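You operate a simulated robot arm through the tools that you are given. There is no shell and no other tool. Be economical: measure what you need, move in short steps, check, and stop when the job is done.

You are at the controls of a simulated robot arm. One attempt, no reset.

## Task
Load the blue tape on its holder and bin the empty core.
Fine: the orange knob comes off first and goes back on the post.

Only the result counts: the job must be done as asked and must still hold three seconds after the hand-in. Knocking over, shifting, dropping, spilling or breaking anything else fails it.

## Robot
A 6-joint arm with a two-finger parallel gripper on a trunk, on a base that drives. Base frame: it is fixed to the floor where the robot stands at the start and does not move with it; the origin is under the middle of the robot, x ahead of it, y to its left, z up; the surface under the hand at the start is at about z = 88. Readings come in cm, degrees, newtons and seconds.
Its first joint turns from -166.0 to 166.0 degrees. Places, roughly: inside of the waste tub [70, 10, 90]; post of the tape holder [70, -20, 90]; roll of blue tape (8x8x3 cm) [60, -30, 90]; tip of the post [70, -20, 90]; top of the packing shelf [80, -20, 90]. Payload 3.43 kg.
The tool frame sits at the grasp point between the pads (the TCP): z along the fingers, y along the line on which they close. The tips reach 3.4 cm beyond it. Largest opening 12.8 cm; finger width 2.4, thickness 1.2; the body of the gripper, 4.8 by 13 cm, starts 9.6 cm behind the TCP.
Orientation is that of the tool frame in the base frame, as [roll, pitch, yaw] about the fixed x, y, z axes, in that order (R = Rz(yaw) Ry(pitch) Rx(roll)). With the fingers straight down and closing along the base's y, the tool's x points along the base's -x, its y along +y and its z along -z.

## Interface
- The arm moves only by the tool servo_tool. Its argument "commands" is a list of rows, each an object of numbers (a shift or turn left out is 0, a gripper value left out holds the last): "x", "y", "z": the shift along the tool's x, y, z in units of 50 mm (1.0 is 50 mm); "ax", "ay", "az": the turn, a rotation vector about the tool's x, y, z in units of 5 degrees (1.0 is 5 degrees); "gripper": the finger opening in cm, from 0 to 12.8. In form: [{"x": .., "y": .., "z": .., "ax": .., "ay": .., "az": .., "gripper": ..}, ...]. A call has 1 to 20 rows; each row shifts and turns the commanded pose from where the row before left it, along the tool's axes as they then stand. A call with a number of a shift or a turn outside -1 to 1 is refused whole. A row lasts 0.2 s, in which the tool goes at most 5 cm and 8.6 degrees; a call with a longer step from one row to the next is refused whole, and so is a gripper value outside its range. A pose out of reach is approached as far as the arm can. The call stops where the force on the tool passes 40 N (or 10 N more than at its start, if that is more) or the arm is blocked; 0.2 s more then pass. The fingers move at their own pace (about 15.3 cm/s each) and stop on an object; they squeeze with about 44 N. The grip force told is the motor's: it shows also when the fingers shut on nothing. Time passes only in rows, and 0.2 s behind the last, so rows that do not move let the fingers close. The reply holds the time, the measured pose of the TCP, the force on the tool along the base axes, the opening and the grip force, in the units named above and with some noise, with the torque about the TCP (base axes, N m) and any sound that the robot's microphone picked up.
- Cameras (640 x 400 px; columns grow to the right, rows downward): "scene" is now at [15.89, 17, 121.41]; the picture's right is [-0.55, -0.84, 0.00], its down [-0.34, 0.23, -0.91] and it looks along [0.76, -0.50, -0.41] (base axes); focal length 270 px, centre (320, 200). "wrist" rides on the gripper at [7.6, -1.1, -16] in the tool frame; the picture's right is [0.15, 0.99, 0.00], its down [-0.88, 0.13, -0.46] and it looks along [-0.45, 0.07, 0.89] (tool axes); focal length 234 px, centre (320, 200). There is no depth. A picture from a camera that has moved, and an enlarged one, comes with that camera's place and axes in the base frame and with its lens.
- grab_frame(camera): a new picture of that camera. No time passes.
- drive_base(legs): drives the robot by 1 to 6 legs, each [ahead, left, turn to the left] in cm, cm and degrees, along the robot's own axes; the way and the turn of a leg run together, so that a leg with both is an arc; at most 150 cm and 180 degrees a leg. The arm and the cameras ride along, it lands a little off, and it stops where it bumps. It gives what a move gives.
- pan_tilt(pan, tilt): turns the head with the scene camera to pan (to the left, within 143 degrees either way) and tilt (down, from -29 to 69), counted from straight ahead of the robot. It gives what a move gives.
- inspect(camera, box): a new picture of the part [left, top, right, bottom] of that camera's present view, enlarged. No time passes.
- sign_off(): hands the job in; it is judged then, once.

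Go step by step. Nothing tells you exact positions but the pictures and the camera data: compare them with the known pose of the tool, close in by small moves and look again before you grip or let go. The budget is 120 turns and 78 pictures, counting those below and the enlarged ones. Unless the task says otherwise, let go and move clear before handing in, and close with one line.

The tools are called after ">>>" as a command line: name --argument value ..., lists and objects as JSON in quotes. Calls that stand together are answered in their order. servo_tool: Moves the arm, as the interface text tells. Its arguments: {"type":"object","properties":{"commands":{"type":"array"}},"required":["commands"]} The other tools are called the same way: drive_base (legs) drives the base; pan_tilt (pan, tilt) turns the head that bears the scene camera; grab_frame (camera) takes a picture; inspect (camera, box) takes an enlarged picture of a part of a camera's view; sign_off () hands the job in.

At the start:

```text
time: 0.0
eef_pos: [76.44, -18.98, 112.56]
ee_rot: [180.0, 0.0, 179.9]
force: [0.8, -0.8, -0.5]
moment: [-0.02, -0.02, 0.0]
width: 12.8
finger_force: 0.1
robot x, y, heading: [-0.18, 0.09, -0.1]
head pan, tilt: [-33.3, 24.3]
```

scene: 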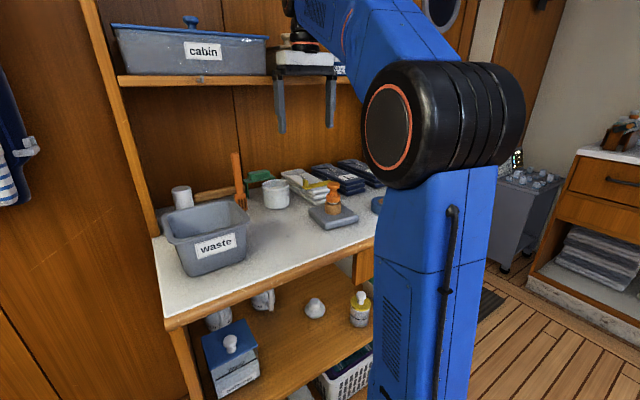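
wrist: 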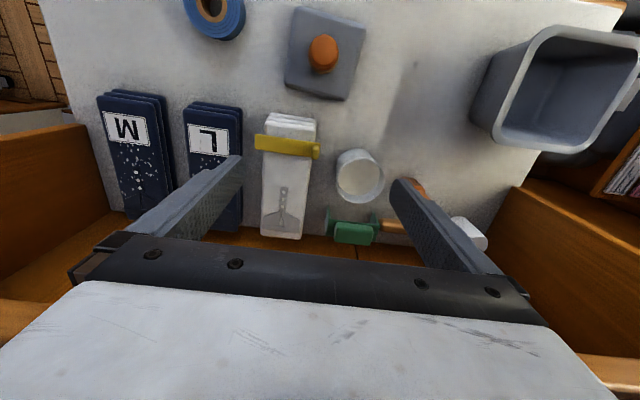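

The holder with the orange knob looks to be at about [66, -20] and the tape at about [62.6, -34.7]. I'll look closer at both, and at the waste tub.

>>> inspect --camera "scene" --box '[230, 140, 400, 246]'

>>> inspect --camera "wrist" --box '[160, 0, 400, 150]'

```text
3.76 times, centred on (315, 193) of scene
camera zoom: at [15.89, 17.0, 121.41], right [-0.55, -0.84, 0.0], down [-0.34, 0.23, -0.91], along [0.76, -0.5, -0.41], focal length 1016 px, centre (339, 226)
```

zoom: 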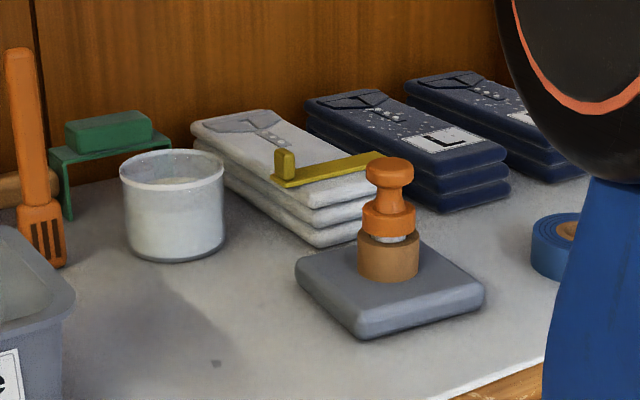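

```text
2.67 times, centred on (280, 75) of wrist
camera zoom: at [68.88, -20.08, 128.45], right [-0.15, 0.99, 0.0], down [0.88, 0.13, 0.46], along [0.45, 0.07, -0.89], focal length 624 px, centre (427, 533)
```

zoom: 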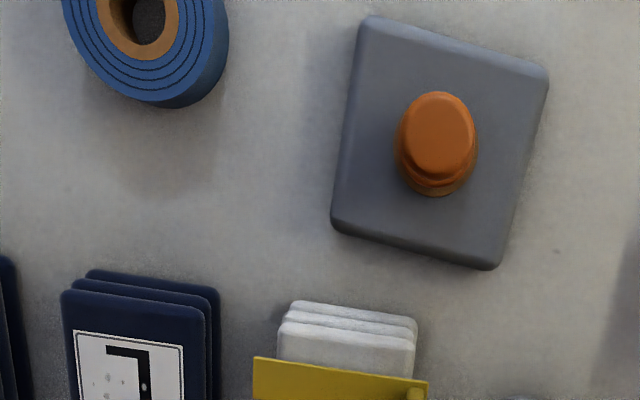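

The knob sits on the post above the brown core, centred near [65.9, -19.9] with its top at about z = 97.6. I'll move above it with the fingers partly closed and look again.

>>> servo_tool --commands '[{"x": 0.5, "y": -0.05, "gripper": 7}, {"x": 0.55, "y": -0.05}, {"x": 0.53, "y": -0.05}, {"x": 0.53, "y": -0.03}, {"z": 0.4}, {"z": 0.4}, {"z": 0.4}, {"z": 0.4}, {"z": 0.3}, {}]'

>>> grab_frame --camera "wrist"

>>> grab_frame --camera "scene"

```text
time: 2.2
eef_pos: [65.94, -19.79, 103.01]
ee_rot: [180.0, 0.0, -180.0]
force: [0.5, 0.6, 0.0]
moment: [-0.02, 0.0, -0.01]
width: 7.01
finger_force: 0.1
robot x, y, heading: [-0.14, -0.23, -0.1]
head pan, tilt: [-33.3, 24.3]
```

```text
73 pictures are left
camera wrist: at [58.34, -20.93, 118.94], right [-0.15, 0.99, 0.0], down [0.88, 0.13, 0.46], along [0.45, 0.07, -0.89], focal length 234 px, centre (320, 200)
```

wrist: 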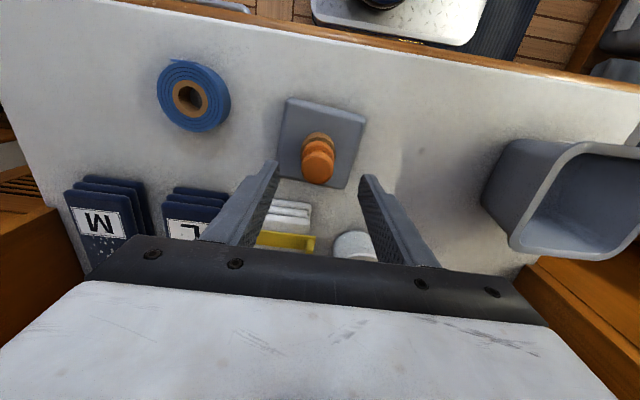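

```text
72 pictures are left
camera scene: at [15.89, 17.0, 121.41], right [-0.55, -0.84, 0.0], down [-0.34, 0.23, -0.91], along [0.76, -0.5, -0.41], focal length 270 px, centre (320, 200)
```

scene: 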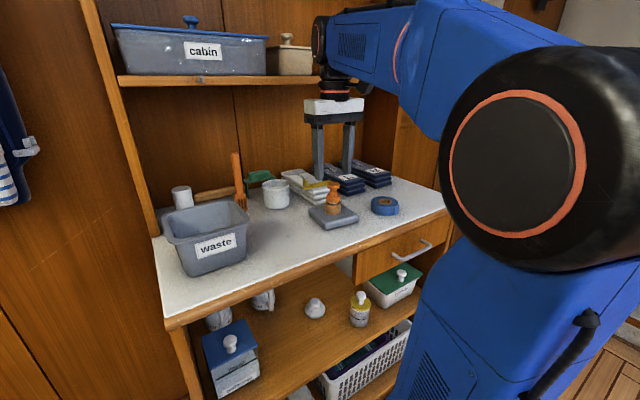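

>>> inspect --camera "wrist" --box '[240, 70, 400, 170]'

>>> inspect --camera "scene" --box '[280, 150, 420, 238]'

>>> inspect --camera "wrist" --box '[130, 40, 270, 128]'

```text
4.00 times, centred on (320, 120) of wrist
camera zoom: at [58.34, -20.93, 118.94], right [-0.15, 0.99, 0.0], down [0.88, 0.13, 0.46], along [0.45, 0.07, -0.89], focal length 937 px, centre (320, 520)
```

zoom: 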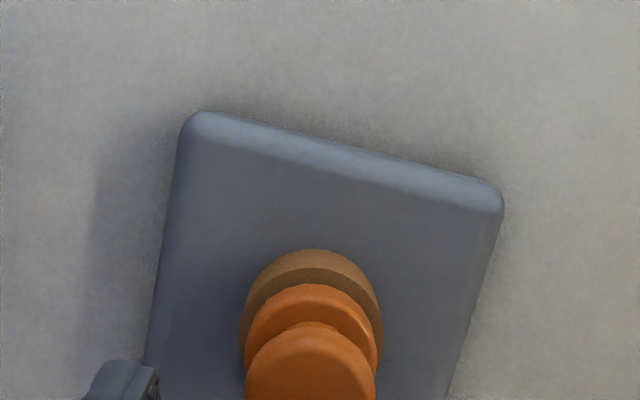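

```text
4.55 times, centred on (350, 194) of scene
camera zoom: at [15.89, 17.0, 121.41], right [-0.55, -0.84, 0.0], down [-0.34, 0.23, -0.91], along [0.76, -0.5, -0.41], focal length 1227 px, centre (184, 227)
```

zoom: 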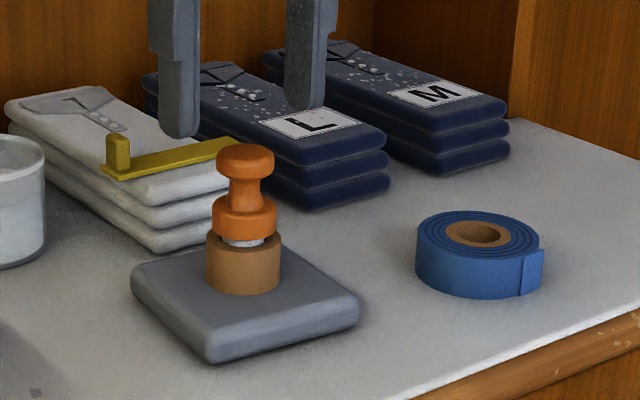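

```text
4.55 times, centred on (200, 84) of wrist
camera zoom: at [58.34, -20.93, 118.94], right [-0.15, 0.99, 0.0], down [0.88, 0.13, 0.46], along [0.45, 0.07, -0.89], focal length 1064 px, centre (866, 727)
```

zoom: 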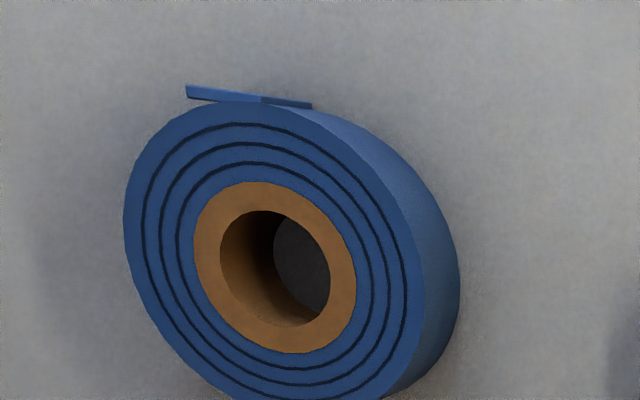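

The knob is about centred at [65.5, -20.0]. I'll lower around it and check the gap on each side before closing.

>>> servo_tool --commands '[{"x": 0.06, "y": -0.03, "z": 0.3}, {"z": 0.3}, {"z": 0.3}, {"z": 0.14, "gripper": 5.5}, {}]'

>>> inspect --camera "wrist" --box '[240, 130, 400, 230]'

>>> inspect --camera "scene" --box '[300, 150, 380, 200]'

```text
time: 3.4
eef_pos: [65.62, -19.95, 97.89]
ee_rot: [179.9, 0.0, -180.0]
force: [0.1, 1.2, -0.1]
moment: [-0.01, -0.05, 0.01]
width: 5.51
finger_force: 0.0
robot x, y, heading: [0.06, -0.04, -0.0]
head pan, tilt: [-33.3, 24.3]
```

```text
4.00 times, centred on (320, 180) of wrist
camera zoom: at [58.0, -21.1, 113.73], right [-0.15, 0.99, 0.0], down [0.88, 0.13, 0.46], along [0.45, 0.07, -0.89], focal length 937 px, centre (320, 280)
```

zoom: 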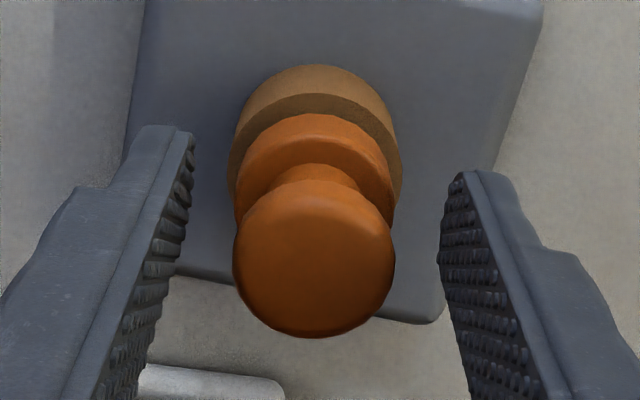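

```text
8.00 times, centred on (340, 175) of scene
camera zoom: at [15.89, 17.0, 121.41], right [-0.55, -0.84, 0.0], down [-0.34, 0.23, -0.91], along [0.76, -0.5, -0.41], focal length 2160 px, centre (160, 400)
```

zoom: 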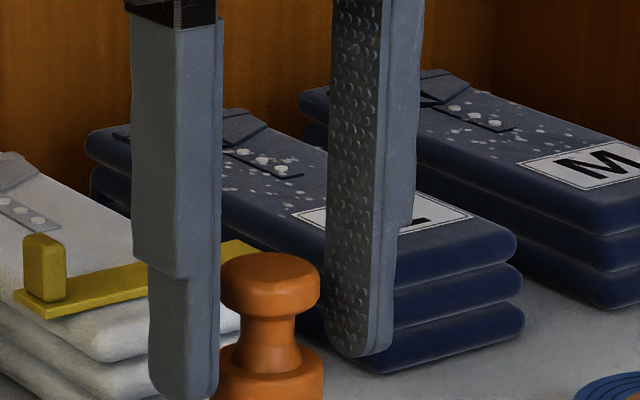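

The gaps are nearly symmetric. I'll close slowly onto the knob.

>>> servo_tool --commands '[{"y": -0.01, "gripper": 5}, {"gripper": 4.6}, {"gripper": 4.2}, {"gripper": 3.9}, {"gripper": 3.6}, {"gripper": 3.4}, {"gripper": 3.2}, {"gripper": 3.0}]'

```text
time: 5.2
eef_pos: [65.61, -20.08, 97.8]
ee_rot: [-179.9, -0.1, -180.0]
force: [-0.2, -0.1, -0.5]
moment: [0.04, -0.01, 0.0]
width: 3.29
finger_force: 44.4
robot x, y, heading: [0.07, 0.18, -0.1]
head pan, tilt: [-33.3, 24.3]
```

It's gripped at 3.29 cm with hardly any side force. I'll test with a very small lift to see whether it slips off or is threaded.

>>> servo_tool --commands '[{"gripper": 2.5}, {"z": -0.02}, {"z": -0.02}, {}]'

```text
time: 6.2
eef_pos: [65.54, -20.0, 98.09]
ee_rot: [-180.0, 0.1, 180.0]
force: [0.3, 0.2, 0.3]
moment: [-0.02, 0.0, 0.03]
width: 3.3
finger_force: 43.9
robot x, y, heading: [-0.12, 0.24, -0.0]
head pan, tilt: [-33.3, 24.3]
```

>>> servo_tool --commands '[{"z": -0.05}, {"z": -0.05}, {}]'

>>> inspect --camera "scene" --box '[290, 160, 390, 222]'

```text
time: 7.0
eef_pos: [65.6, -20.03, 98.57]
ee_rot: [179.9, 0.0, -180.0]
force: [0.6, -0.1, -0.2]
moment: [-0.03, 0.01, 0.0]
width: 3.27
finger_force: 44.2
robot x, y, heading: [-0.14, -0.29, 0.1]
head pan, tilt: [-33.3, 24.3]
```

```text
6.40 times, centred on (340, 191) of scene
camera zoom: at [15.89, 17.0, 121.41], right [-0.55, -0.84, 0.0], down [-0.34, 0.23, -0.91], along [0.76, -0.5, -0.41], focal length 1728 px, centre (192, 258)
```

zoom: 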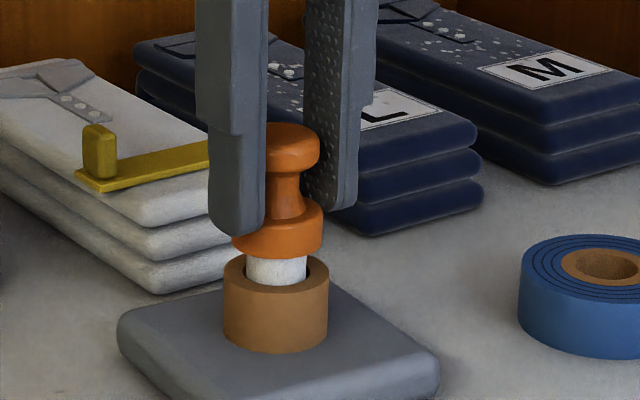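

The knob slips straight off. I'll lift it clear.

>>> servo_tool --commands '[{"z": -0.2}, {"z": -0.2}, {"z": -0.3}, {"z": -0.4}, {"z": -0.4}, {}]'

>>> inspect --camera "scene" --box '[270, 130, 400, 212]'

>>> grab_frame --camera "wrist"

```text
time: 8.4
eef_pos: [65.55, -20.1, 106.09]
ee_rot: [180.0, 0.0, 179.9]
force: [-0.5, 0.4, 0.2]
moment: [0.0, 0.02, -0.03]
width: 3.27
finger_force: 44.1
robot x, y, heading: [-0.08, 0.3, -0.0]
head pan, tilt: [-33.3, 24.3]
```

```text
4.88 times, centred on (335, 171) of scene
camera zoom: at [15.89, 17.0, 121.41], right [-0.55, -0.84, 0.0], down [-0.34, 0.23, -0.91], along [0.76, -0.5, -0.41], focal length 1317 px, centre (247, 342)
```

zoom: 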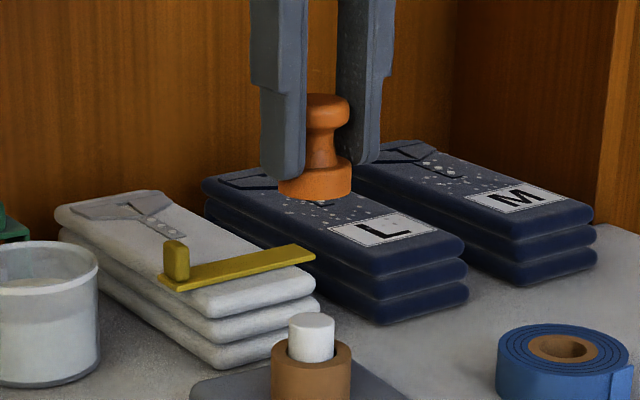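

```text
64 pictures are left
camera wrist: at [58.02, -21.18, 121.98], right [-0.15, 0.99, 0.0], down [0.88, 0.13, 0.46], along [0.45, 0.07, -0.89], focal length 234 px, centre (320, 200)
```

wrist: 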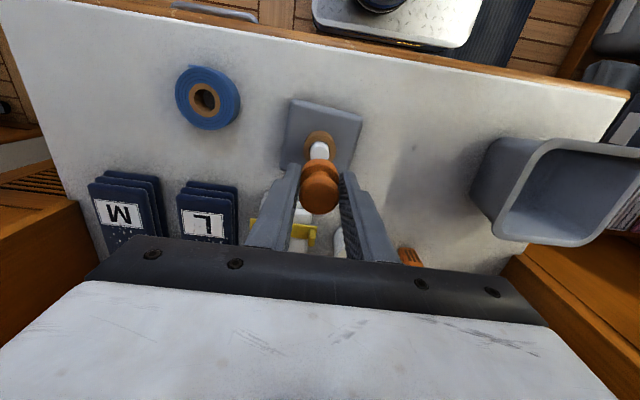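

The post is bare and the core is still on it. I'll take the knob to a clear spot at about [61, -7] and lower it.

>>> servo_tool --commands '[{"x": 0.18, "y": 0.52}, {"x": 0.18, "y": 0.52}, {"x": 0.18, "y": 0.52}, {"x": 0.18, "y": 0.52}, {"x": 0.18, "y": 0.52}, {"z": 0.5}, {"z": 0.5}, {"z": 0.5}, {"z": 0.5}, {"z": 0.3}, {"z": 0.2}, {}]'

>>> inspect --camera "scene" --box '[230, 150, 390, 250]'

```text
time: 11.0
eef_pos: [61.0, -6.92, 93.51]
ee_rot: [-179.9, 0.0, -180.0]
force: [0.1, 0.3, 0.3]
moment: [-0.01, 0.01, 0.05]
width: 3.32
finger_force: 44.2
robot x, y, heading: [-0.16, 0.21, -0.0]
head pan, tilt: [-33.3, 24.3]
```

```text
4.00 times, centred on (310, 200) of scene
camera zoom: at [15.89, 17.0, 121.41], right [-0.55, -0.84, 0.0], down [-0.34, 0.23, -0.91], along [0.76, -0.5, -0.41], focal length 1080 px, centre (360, 200)
```

zoom: 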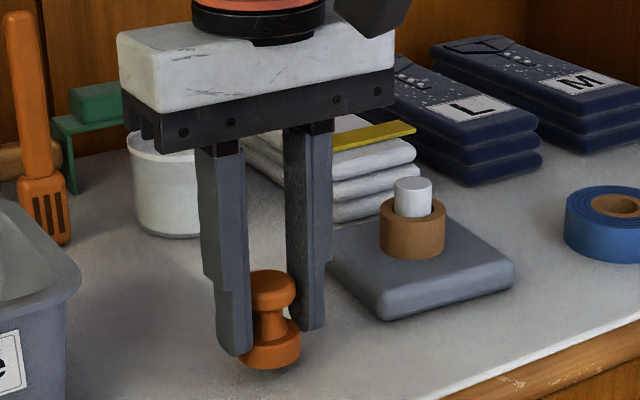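

Nearly down; I'll lower in 1 mm steps until it touches.

>>> servo_tool --commands '[{"z": 0.1}, {"z": 0.04}, {"z": 0.02}, {"z": 0.02}, {}]'

```text
time: 12.2
eef_pos: [61.2, -6.93, 92.65]
ee_rot: [179.9, 0.0, 180.0]
force: [-0.5, -0.4, -0.2]
moment: [-0.03, -0.04, 0.01]
width: 3.29
finger_force: 44.1
robot x, y, heading: [0.09, -0.11, -0.2]
head pan, tilt: [-33.3, 24.3]
```

>>> servo_tool --commands '[{"z": 0.02}, {"z": 0.02}, {"z": 0.02}, {}]'

>>> inspect --camera "scene" --box '[260, 200, 340, 250]'

```text
time: 13.2
eef_pos: [61.12, -7.0, 92.42]
ee_rot: [179.9, 0.1, -180.0]
force: [3.1, 0.3, 17.6]
moment: [0.04, -0.13, -0.02]
width: 3.29
finger_force: 44.6
robot x, y, heading: [0.23, -0.04, -0.1]
head pan, tilt: [-33.3, 24.3]
```

```text
8.00 times, centred on (300, 225) of scene
camera zoom: at [15.86, 17.01, 121.41], right [-0.55, -0.84, 0.0], down [-0.34, 0.23, -0.91], along [0.76, -0.5, -0.41], focal length 2160 px, centre (480, 0)
```

zoom: 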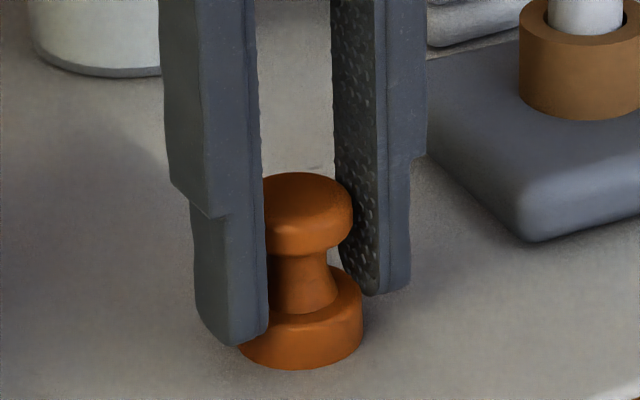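

Contact. I'll ease off, release, rise clear, and move above the core.

>>> servo_tool --commands '[{"z": -0.02}, {"gripper": 3.6}, {"gripper": 4.5}, {"gripper": 6}, {"z": -0.3}, {"z": -0.5}, {"z": -0.6}, {"z": -0.6}, {"x": -0.18, "y": -0.52}, {"x": -0.18, "y": -0.52}, {"x": -0.18, "y": -0.52}, {"x": -0.18, "y": -0.52}, {"x": -0.18, "y": -0.52, "gripper": 7}, {"z": 0.3}, {}]'

>>> grab_frame --camera "wrist"

>>> inspect --camera "wrist" --box '[240, 80, 400, 180]'

>>> inspect --camera "scene" --box '[270, 170, 414, 260]'

```text
time: 16.4
eef_pos: [65.48, -20.12, 100.89]
ee_rot: [179.9, 0.0, -180.0]
force: [-0.3, 0.3, 0.5]
moment: [0.0, -0.02, -0.02]
width: 6.98
finger_force: 0.1
robot x, y, heading: [-0.25, -0.02, -0.0]
head pan, tilt: [-33.3, 24.3]
```

```text
61 pictures are left
camera wrist: at [58.0, -21.17, 116.86], right [-0.15, 0.99, 0.0], down [0.88, 0.13, 0.46], along [0.45, 0.07, -0.89], focal length 234 px, centre (320, 200)
```

wrist: 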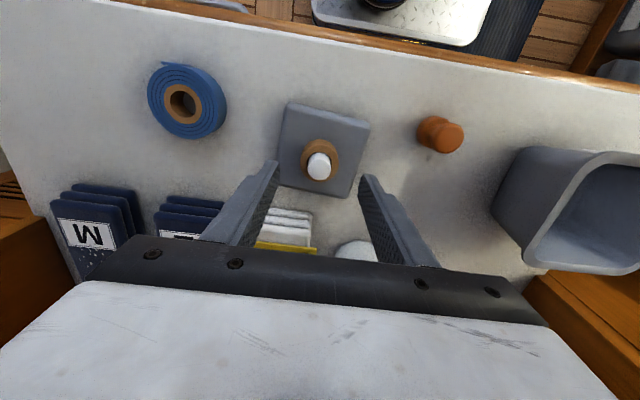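

```text
4.00 times, centred on (320, 130) of wrist
camera zoom: at [58.0, -21.17, 116.86], right [-0.15, 0.99, 0.0], down [0.88, 0.13, 0.46], along [0.45, 0.07, -0.89], focal length 937 px, centre (320, 480)
```

zoom: 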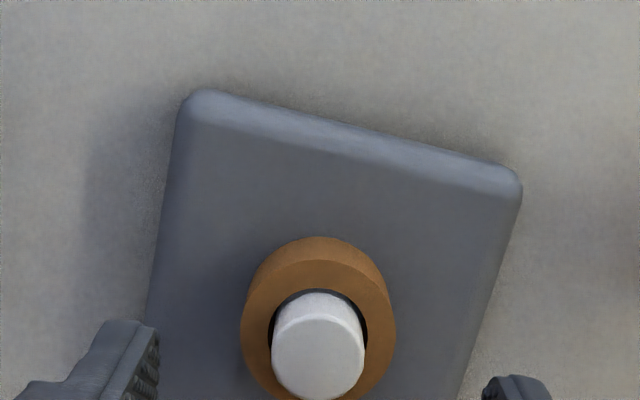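

```text
4.44 times, centred on (342, 215) of scene
camera zoom: at [15.89, 17.0, 121.41], right [-0.55, -0.84, 0.0], down [-0.34, 0.23, -0.91], along [0.76, -0.5, -0.41], focal length 1200 px, centre (222, 133)
```

zoom: 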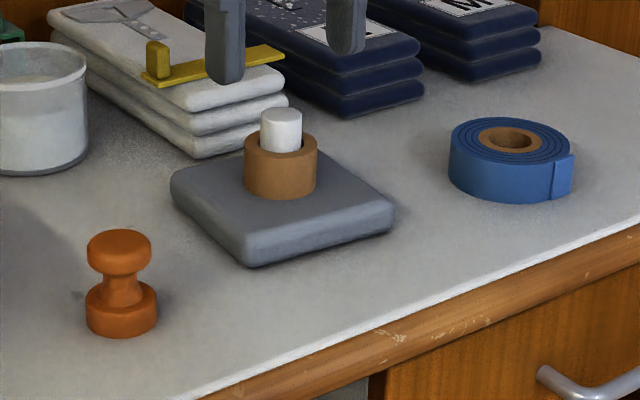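

The knob stands upright on the bench and the core is loose on the post at [65.5, -20.05]. I'll lower around the core.

>>> servo_tool --commands '[{"y": 0.01, "z": 0.4}, {"z": 0.4}, {"z": 0.3}, {"z": 0.17}, {}]'

>>> inspect --camera "wrist" --box '[240, 130, 400, 230]'

>>> inspect --camera "scene" --box '[290, 170, 386, 230]'

```text
time: 17.6
eef_pos: [65.58, -20.0, 94.52]
ee_rot: [-180.0, -0.1, 180.0]
force: [-0.1, -0.3, -0.2]
moment: [0.01, 0.02, 0.01]
width: 6.98
finger_force: 0.0
robot x, y, heading: [0.15, 0.06, -0.1]
head pan, tilt: [-33.3, 24.3]
```

```text
4.00 times, centred on (320, 180) of wrist
camera zoom: at [58.05, -21.09, 110.49], right [-0.15, 0.99, 0.0], down [0.88, 0.13, 0.46], along [0.45, 0.07, -0.89], focal length 937 px, centre (320, 280)
```

zoom: 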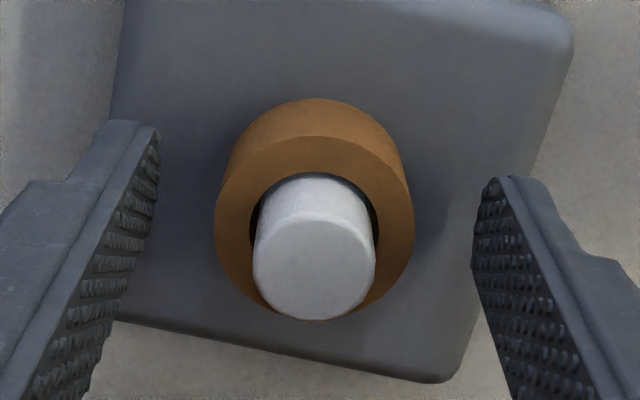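

```text
6.67 times, centred on (338, 200) of scene
camera zoom: at [15.89, 17.0, 121.41], right [-0.55, -0.84, 0.0], down [-0.34, 0.23, -0.91], along [0.76, -0.5, -0.41], focal length 1800 px, centre (200, 200)
```

zoom: 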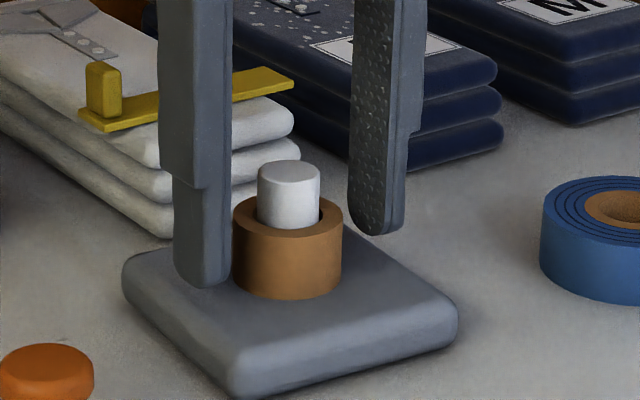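

Centred. Closing slowly on the core.

>>> servo_tool --commands '[{"gripper": 6}, {"gripper": 5.4}, {"gripper": 5}, {"gripper": 4.7}, {"gripper": 4.4}, {"gripper": 4.2}, {"gripper": 4.0}, {"gripper": 3.8}, {"gripper": 3.3}]'

```text
time: 19.6
eef_pos: [65.71, -19.97, 94.61]
ee_rot: [179.9, 0.0, -180.0]
force: [-0.8, 1.0, 1.0]
moment: [0.13, -0.03, -0.01]
width: 3.96
finger_force: 44.4
robot x, y, heading: [-0.23, -0.11, 0.1]
head pan, tilt: [-33.3, 24.3]
```

Gripped at about 4 cm. Lifting straight up.

>>> servo_tool --commands '[{"z": -0.05}, {"z": -0.1}, {"z": -0.2}, {"z": -0.3}, {"z": -0.4}, {"z": -0.5}, {"z": -0.5}, {"z": -0.5}, {"z": -0.5}, {}]'

>>> grab_frame --camera "scene"

>>> grab_frame --camera "wrist"

```text
time: 21.8
eef_pos: [65.55, -20.01, 109.85]
ee_rot: [180.0, 0.0, -180.0]
force: [-0.5, -0.5, -0.5]
moment: [0.02, 0.01, -0.02]
width: 4.0
finger_force: 44.1
robot x, y, heading: [0.18, 0.04, -0.2]
head pan, tilt: [-33.3, 24.3]
```

```text
56 pictures are left
camera scene: at [15.89, 17.0, 121.41], right [-0.55, -0.84, 0.0], down [-0.34, 0.23, -0.91], along [0.76, -0.5, -0.41], focal length 270 px, centre (320, 200)
```

scene: 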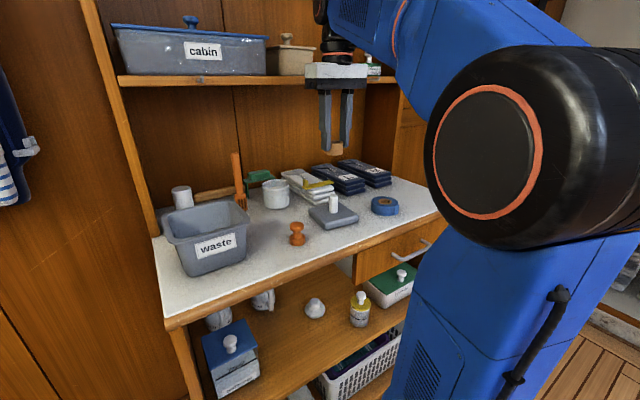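

```text
55 pictures are left
camera wrist: at [58.03, -21.13, 125.77], right [-0.15, 0.99, 0.0], down [0.88, 0.13, 0.46], along [0.45, 0.07, -0.89], focal length 234 px, centre (320, 200)
```

wrist: 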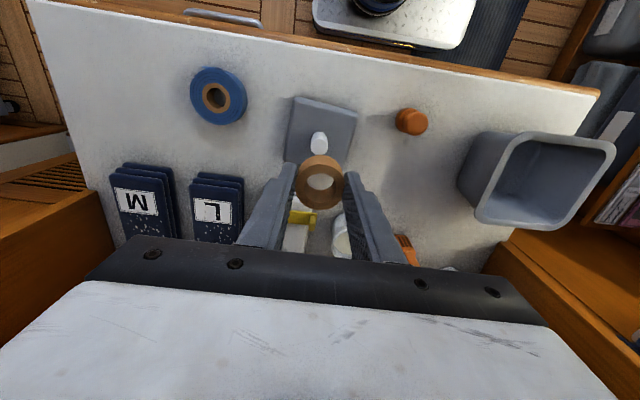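

The core is off the post. The waste tub rim is centred near [65.4, 10.3, 97]; I'll carry the core over it and look.

>>> servo_tool --commands '[{"y": 0.6}, {"y": 0.6}, {"y": 0.6}, {"y": 0.6}, {"y": 0.6}, {"y": 0.6}, {"y": 0.6}, {"y": 0.6}, {"y": 0.6}, {"y": 0.6}, {}]'

>>> grab_frame --camera "wrist"

>>> grab_frame --camera "scene"

```text
time: 24.2
eef_pos: [65.38, 9.9, 109.86]
ee_rot: [-180.0, 0.0, 180.0]
force: [-0.1, -0.2, 0.2]
moment: [-0.02, -0.03, -0.04]
width: 4.0
finger_force: 44.0
robot x, y, heading: [0.08, -0.25, -0.1]
head pan, tilt: [-33.3, 24.3]
```

```text
54 pictures are left
camera wrist: at [57.96, 8.85, 125.75], right [-0.15, 0.99, 0.0], down [0.88, 0.13, 0.46], along [0.45, 0.07, -0.89], focal length 234 px, centre (320, 200)
```

wrist: 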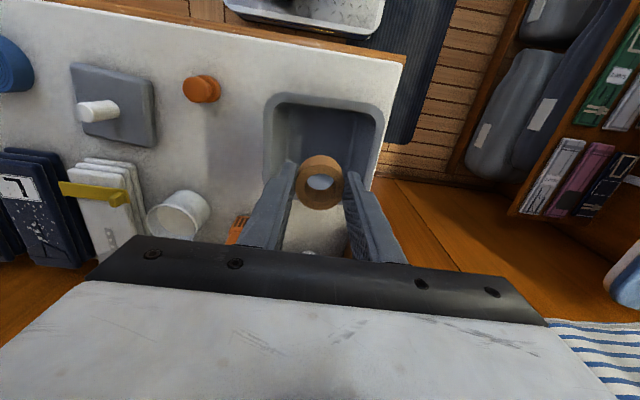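

```text
53 pictures are left
camera scene: at [15.89, 17.01, 121.41], right [-0.55, -0.84, 0.0], down [-0.34, 0.23, -0.91], along [0.76, -0.5, -0.41], focal length 270 px, centre (320, 200)
```

scene: 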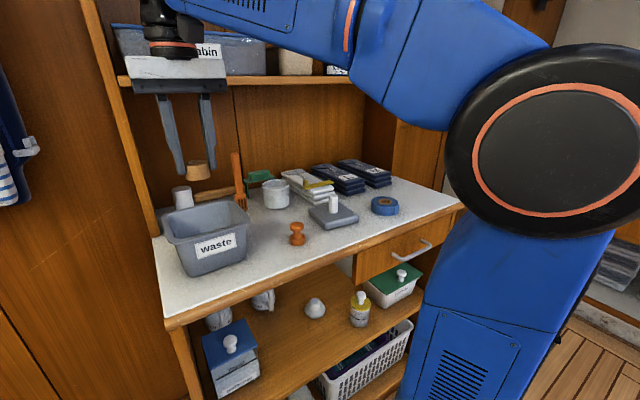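

The core hangs centred over the tub. I'll lower it in near the floor and release.

>>> servo_tool --commands '[{"x": 0.05, "y": 0.06}, {"z": 0.4}, {"z": 0.4}, {"z": 0.4}, {"z": 0.4}, {"z": 0.4}, {"z": 0.4}, {"z": 0.3}, {"z": 0.2}, {}]'

>>> grab_frame --camera "scene"

>>> inspect --camera "wrist" --box '[220, 80, 420, 205]'

```text
time: 26.4
eef_pos: [65.37, 10.28, 95.34]
ee_rot: [-179.9, 0.1, -180.0]
force: [-1.2, -0.9, 0.5]
moment: [0.01, -0.01, 0.03]
width: 4.01
finger_force: 43.7
robot x, y, heading: [-0.09, 0.37, 0.0]
head pan, tilt: [-33.3, 24.3]
```

```text
52 pictures are left
camera scene: at [15.89, 17.0, 121.41], right [-0.55, -0.84, 0.0], down [-0.34, 0.23, -0.91], along [0.76, -0.5, -0.41], focal length 270 px, centre (320, 200)
```

scene: 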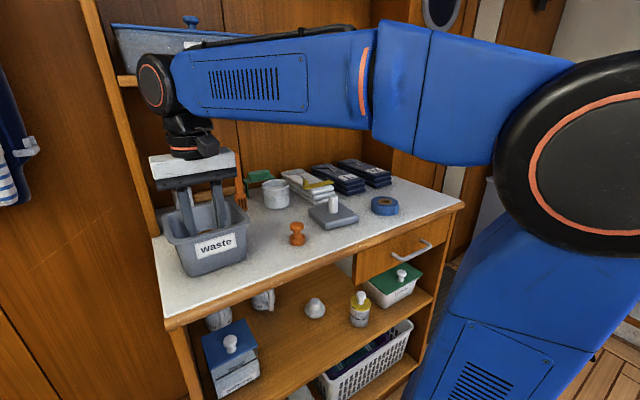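

```text
3.20 times, centred on (320, 142) of wrist
camera zoom: at [57.78, 9.18, 111.29], right [-0.15, 0.99, 0.0], down [0.88, 0.13, 0.46], along [0.45, 0.07, -0.89], focal length 749 px, centre (320, 384)
```

zoom: 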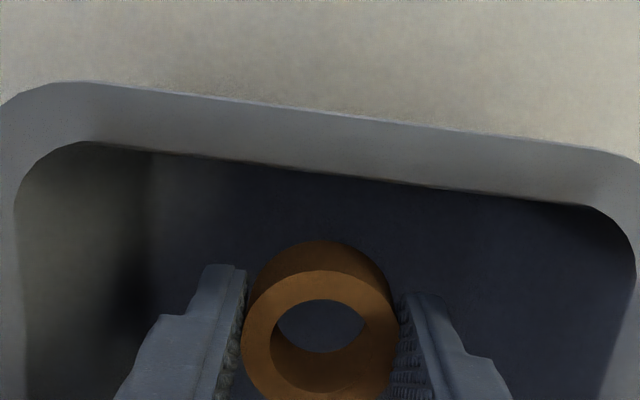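

>>> servo_tool --commands '[{"z": 0.12}, {"z": 0.1}, {"z": 0.05}, {}, {"gripper": 5}, {"gripper": 6.2}, {}, {"z": -0.4}, {"z": -0.5}, {"z": -0.5}, {"z": -0.5}, {"z": -0.5}, {"z": -0.5}, {}]'

>>> grab_frame --camera "wrist"

```text
time: 29.4
eef_pos: [65.31, 10.34, 108.48]
ee_rot: [179.9, -0.1, 179.9]
force: [0.2, -0.6, -0.3]
moment: [0.0, 0.04, 0.01]
width: 6.19
finger_force: 0.0
robot x, y, heading: [0.17, 0.09, -0.1]
head pan, tilt: [-33.3, 24.3]
```

```text
50 pictures are left
camera wrist: at [57.78, 9.17, 124.38], right [-0.15, 0.99, 0.0], down [0.88, 0.13, 0.46], along [0.45, 0.07, -0.89], focal length 234 px, centre (320, 200)
```

wrist: 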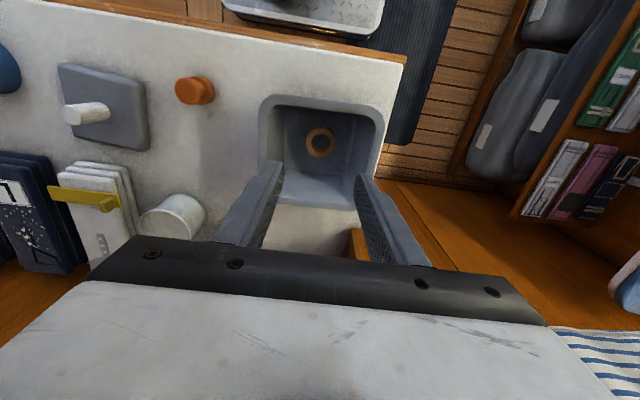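

The core lies in the tub. Next I'll go above the blue roll at about [62.3, -34.7].

>>> servo_tool --commands '[{"y": -0.6}, {"y": -0.7}, {"y": -0.7}, {"y": -0.7}, {"y": -0.7}, {"y": -0.7}, {"y": -0.7}, {"y": -0.7}, {"y": -0.7}, {"y": -0.7}, {"y": -0.7}, {"x": 0.3, "y": -0.7}, {"x": 0.3, "y": -0.71, "gripper": 12}, {"z": 0.4}, {}]'

>>> grab_frame --camera "wrist"

>>> inspect --camera "wrist" --box '[240, 60, 400, 160]'

>>> inspect --camera "scene" --box '[280, 160, 440, 260]'

```text
time: 32.6
eef_pos: [62.33, -34.78, 106.45]
ee_rot: [180.0, 0.0, -180.0]
force: [-0.1, 0.0, 0.1]
moment: [-0.01, 0.04, -0.03]
width: 12.01
finger_force: 0.1
robot x, y, heading: [0.19, -0.03, 0.2]
head pan, tilt: [-33.3, 24.3]
```

```text
49 pictures are left
camera wrist: at [54.81, -35.91, 122.41], right [-0.15, 0.99, 0.0], down [0.88, 0.13, 0.46], along [0.45, 0.07, -0.89], focal length 234 px, centre (320, 200)
```

wrist: 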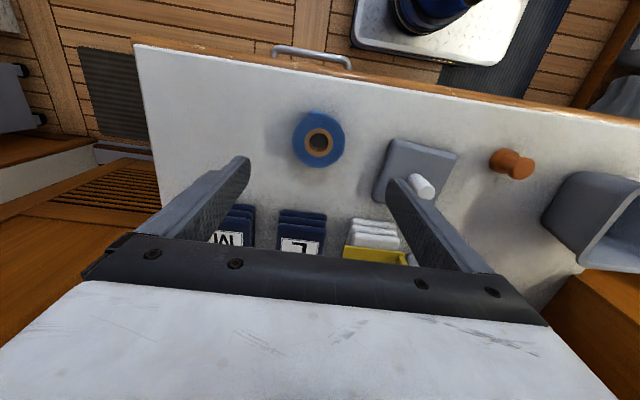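

```text
4.00 times, centred on (320, 110) of wrist
camera zoom: at [54.81, -35.91, 122.41], right [-0.15, 0.99, 0.0], down [0.88, 0.13, 0.46], along [0.45, 0.07, -0.89], focal length 937 px, centre (320, 560)
```

zoom: 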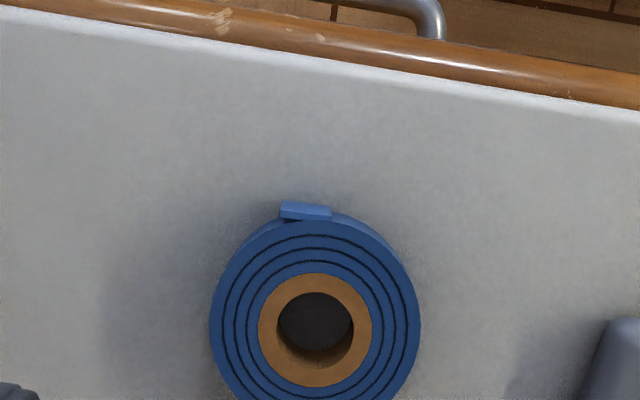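

```text
4.00 times, centred on (360, 210) of scene
camera zoom: at [15.89, 17.0, 121.41], right [-0.55, -0.84, 0.0], down [-0.34, 0.23, -0.91], along [0.76, -0.5, -0.41], focal length 1080 px, centre (160, 160)
```

zoom: 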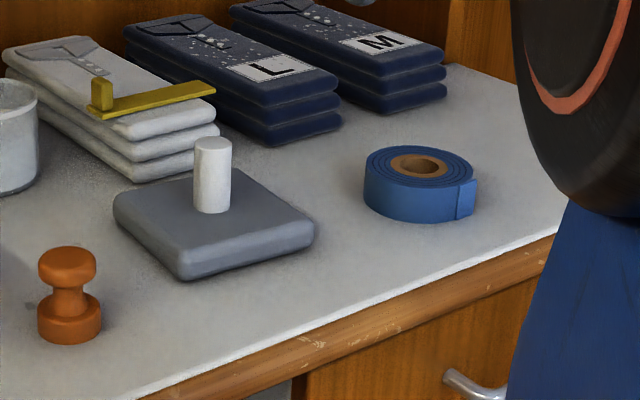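

The roll is centred at about [62.25, -34.87] and its tail faces front, clear of the fingers. Lowering around it.

>>> servo_tool --commands '[{"x": 0.01, "y": -0.02, "z": 0.4, "gripper": 11}, {"z": 0.5}, {"z": 0.5}, {"z": 0.5}, {"z": 0.4}, {"z": 0.3}, {"z": 0.2}, {}]'

>>> grab_frame --camera "wrist"

>>> inspect --camera "scene" --box '[320, 160, 440, 235]'

```text
time: 34.4
eef_pos: [62.35, -34.81, 92.48]
ee_rot: [-180.0, 0.0, 180.0]
force: [-0.4, 0.2, 0.7]
moment: [0.02, 0.02, -0.01]
width: 11.02
finger_force: 0.1
robot x, y, heading: [-0.05, 0.22, 0.1]
head pan, tilt: [-33.3, 24.3]
```

```text
46 pictures are left
camera wrist: at [54.74, -35.87, 108.38], right [-0.15, 0.99, 0.0], down [0.88, 0.13, 0.46], along [0.45, 0.07, -0.89], focal length 234 px, centre (320, 200)
```

wrist: 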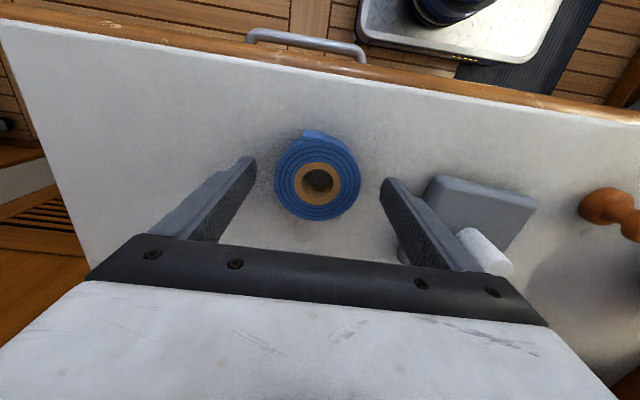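

```text
5.33 times, centred on (380, 198) of scene
camera zoom: at [15.89, 17.0, 121.41], right [-0.55, -0.84, 0.0], down [-0.34, 0.23, -0.91], along [0.76, -0.5, -0.41], focal length 1440 px, centre (0, 213)
```

zoom: 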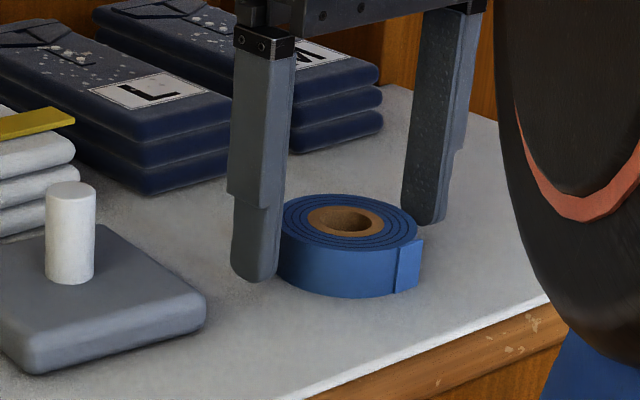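

>>> servo_tool --commands '[{"x": 0.05, "y": -0.01, "gripper": 10}, {"gripper": 9.2}, {"gripper": 8.6}, {"gripper": 8.2}, {"gripper": 7.8}, {"gripper": 7.5}, {"gripper": 7.2}, {"gripper": 6.9}, {"gripper": 6.5}, {}]'

>>> inspect --camera "wrist" --box '[240, 110, 400, 210]'

```text
time: 36.6
eef_pos: [62.07, -34.77, 92.48]
ee_rot: [-179.9, 0.1, 179.9]
force: [-0.5, 0.5, 1.5]
moment: [0.0, -0.01, 0.02]
width: 7.31
finger_force: 44.1
robot x, y, heading: [-0.39, 0.12, 0.0]
head pan, tilt: [-33.3, 24.3]
```

```text
4.00 times, centred on (320, 160) of wrist
camera zoom: at [54.47, -35.96, 108.4], right [-0.15, 0.99, 0.0], down [0.88, 0.13, 0.46], along [0.45, 0.07, -0.89], focal length 937 px, centre (320, 360)
```

zoom: 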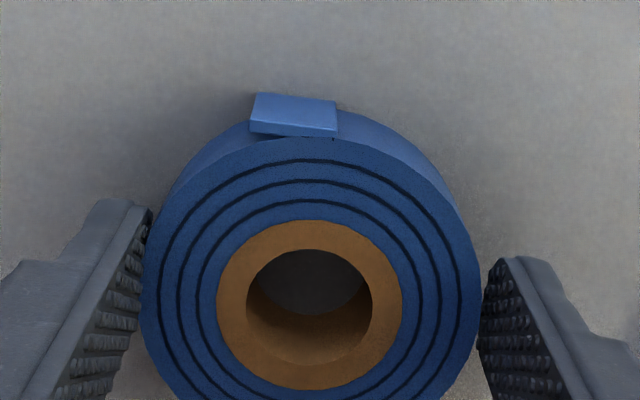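

The roll is gripped at 7.3 cm with the hole centred on the tool. I'll lift it, carry it above the post and check the alignment.

>>> servo_tool --commands '[{"z": -0.1}, {"z": -0.3}, {"z": -0.5}, {"z": -0.5}, {"z": -0.5}, {"x": -0.146, "y": 0.6}, {"x": -0.145, "y": 0.6}, {"x": -0.145, "y": 0.6}, {"x": -0.145, "y": 0.6}, {"x": -0.145, "y": 0.596}, {}, {}]'

>>> inspect --camera "wrist" --box '[240, 110, 400, 210]'

>>> inspect --camera "scene" --box '[280, 150, 400, 225]'

```text
time: 39.2
eef_pos: [65.67, -19.86, 102.04]
ee_rot: [180.0, 0.0, 179.9]
force: [-0.4, -0.5, -1.1]
moment: [0.03, -0.02, 0.0]
width: 7.29
finger_force: 43.8
robot x, y, heading: [0.18, -0.18, -0.1]
head pan, tilt: [-33.3, 24.3]
```

```text
4.00 times, centred on (320, 160) of wrist
camera zoom: at [57.98, -21.07, 117.84], right [-0.15, 0.99, 0.0], down [0.88, 0.13, 0.46], along [0.45, 0.07, -0.89], focal length 937 px, centre (320, 360)
```

zoom: 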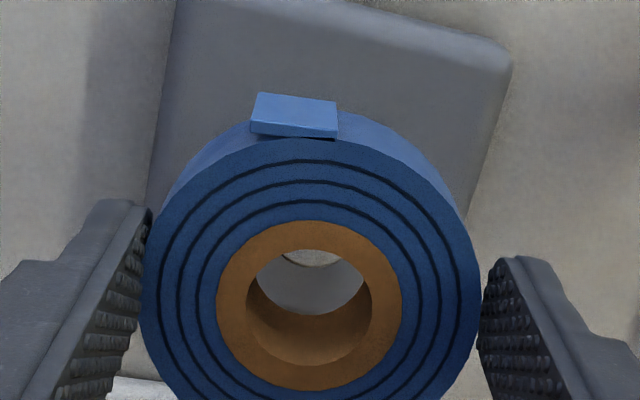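

```text
5.33 times, centred on (340, 188) of scene
camera zoom: at [15.89, 17.0, 121.41], right [-0.55, -0.84, 0.0], down [-0.34, 0.23, -0.91], along [0.76, -0.5, -0.41], focal length 1440 px, centre (213, 267)
```

zoom: 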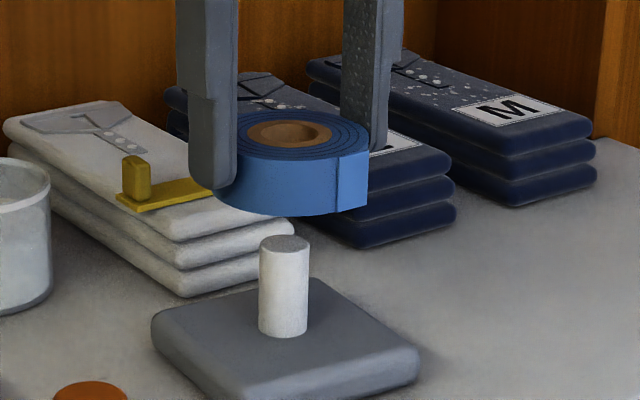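

The roll is close to above the post. I'll lower it part way, still above the tip, and look through the hole.

>>> servo_tool --commands '[{"z": 0.16}, {"z": 0.16}, {}]'

>>> inspect --camera "wrist" --box '[288, 160, 352, 200]'

>>> inspect --camera "scene" --box '[308, 165, 372, 205]'

```text
time: 40.0
eef_pos: [65.59, -19.88, 100.39]
ee_rot: [180.0, 0.0, -180.0]
force: [1.1, -0.4, -0.1]
moment: [-0.03, 0.01, -0.01]
width: 7.28
finger_force: 44.0
robot x, y, heading: [0.14, 0.06, -0.4]
head pan, tilt: [-33.3, 24.3]
```

```text
10.00 times, centred on (320, 180) of wrist
camera zoom: at [58.07, -21.08, 116.31], right [-0.15, 0.99, 0.0], down [0.88, 0.13, 0.46], along [0.45, 0.07, -0.89], focal length 2342 px, centre (320, 400)
```

zoom: 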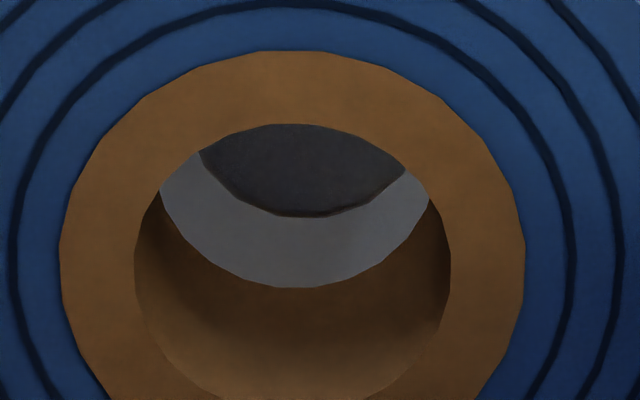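

```text
10.00 times, centred on (340, 185) of scene
camera zoom: at [15.89, 17.0, 121.41], right [-0.55, -0.84, 0.0], down [-0.34, 0.23, -0.91], along [0.76, -0.5, -0.41], focal length 2700 px, centre (120, 350)
```

zoom: 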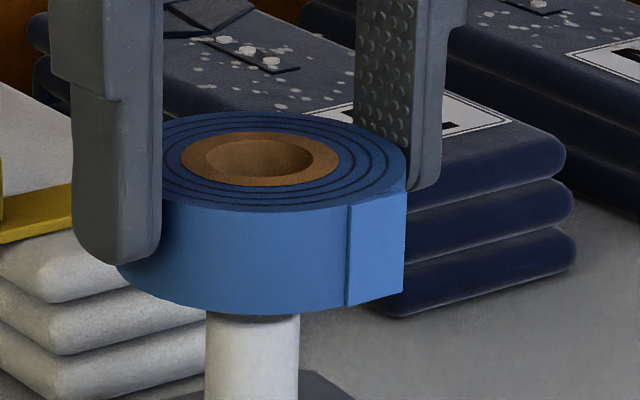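

Through the hole I see the post top; the roll needs about 0.8 mm of shift to +y. I'll make that correction and lower in small steps.

>>> servo_tool --commands '[{"y": 0.015}, {"z": 0.1}, {"z": 0.06}, {"z": 0.03}, {"z": 0.02}, {"z": 0.02}, {}]'

>>> inspect --camera "wrist" --box '[288, 160, 352, 200]'

```text
time: 41.6
eef_pos: [65.7, -19.95, 99.2]
ee_rot: [-180.0, 0.0, 180.0]
force: [-0.3, -0.4, -0.5]
moment: [0.02, 0.02, -0.02]
width: 7.29
finger_force: 44.0
robot x, y, heading: [-0.34, 0.0, 0.1]
head pan, tilt: [-33.3, 24.3]
```

```text
10.00 times, centred on (320, 180) of wrist
camera zoom: at [58.06, -20.99, 115.14], right [-0.15, 0.99, 0.0], down [0.88, 0.13, 0.46], along [0.45, 0.07, -0.89], focal length 2342 px, centre (320, 400)
```

zoom: 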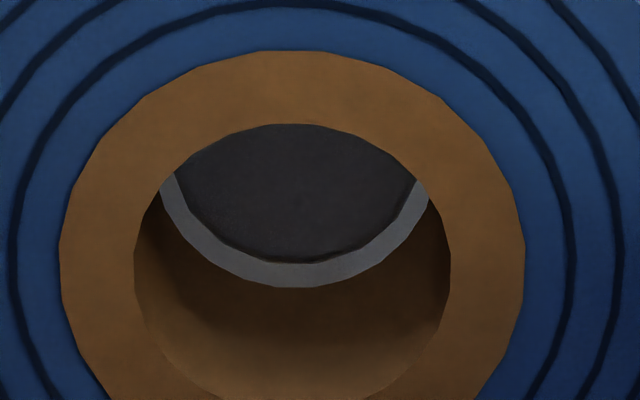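

Laterally centred. Continue gently.

>>> servo_tool --commands '[{"z": 0.02}, {"z": 0.02}, {"z": 0.02}, {}]'

>>> inspect --camera "wrist" --box '[288, 160, 352, 200]'

>>> inspect --camera "scene" --box '[308, 165, 372, 205]'

```text
time: 42.6
eef_pos: [65.66, -19.74, 98.87]
ee_rot: [179.9, 0.0, 180.0]
force: [0.4, -0.1, -0.3]
moment: [0.01, 0.0, -0.01]
width: 7.29
finger_force: 44.2
robot x, y, heading: [0.1, -0.23, -0.1]
head pan, tilt: [-33.3, 24.3]
```

```text
10.00 times, centred on (320, 180) of wrist
camera zoom: at [58.08, -20.96, 114.83], right [-0.15, 0.99, 0.0], down [0.88, 0.13, 0.46], along [0.45, 0.07, -0.89], focal length 2342 px, centre (320, 400)
```

zoom: 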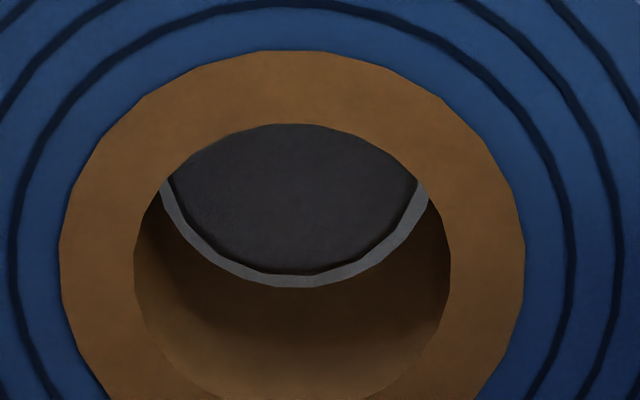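

```text
10.00 times, centred on (340, 185) of scene
camera zoom: at [15.89, 17.0, 121.41], right [-0.55, -0.84, 0.0], down [-0.34, 0.23, -0.91], along [0.76, -0.5, -0.41], focal length 2700 px, centre (120, 350)
```

zoom: 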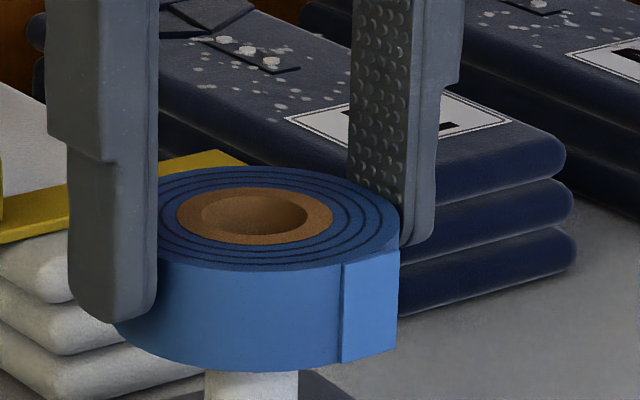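

>>> servo_tool --commands '[{"z": 0.02}, {"z": 0.02}, {"z": 0.02}, {}]'

>>> inspect --camera "wrist" --box '[288, 160, 352, 200]'

```text
time: 43.6
eef_pos: [65.66, -19.92, 98.66]
ee_rot: [180.0, 0.1, -180.0]
force: [-0.4, 0.4, -0.2]
moment: [-0.02, -0.03, 0.0]
width: 7.27
finger_force: 43.8
robot x, y, heading: [0.11, 0.21, 0.1]
head pan, tilt: [-33.3, 24.3]
```

```text
10.00 times, centred on (320, 180) of wrist
camera zoom: at [58.09, -20.95, 114.53], right [-0.15, 0.99, 0.0], down [0.88, 0.13, 0.46], along [0.45, 0.07, -0.89], focal length 2342 px, centre (320, 400)
```

zoom: 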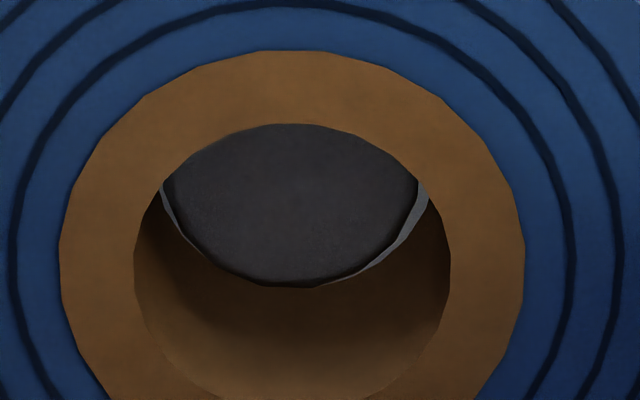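

>>> servo_tool --commands '[{"z": 0.02, "y": -0.004}, {"z": 0.02}, {}]'

>>> inspect --camera "wrist" --box '[288, 160, 352, 200]'

```text
time: 44.4
eef_pos: [65.69, -19.81, 98.36]
ee_rot: [-179.9, 0.0, 180.0]
force: [-0.2, -1.0, -0.5]
moment: [0.01, 0.0, 0.0]
width: 7.25
finger_force: 44.1
robot x, y, heading: [-0.01, 0.03, 0.1]
head pan, tilt: [-33.3, 24.3]
```

```text
10.00 times, centred on (320, 180) of wrist
camera zoom: at [58.09, -20.95, 114.31], right [-0.15, 0.99, 0.0], down [0.88, 0.13, 0.46], along [0.45, 0.07, -0.89], focal length 2342 px, centre (320, 400)
```

zoom: 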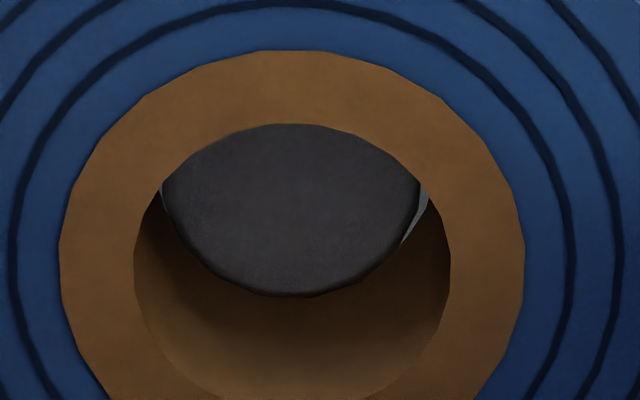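

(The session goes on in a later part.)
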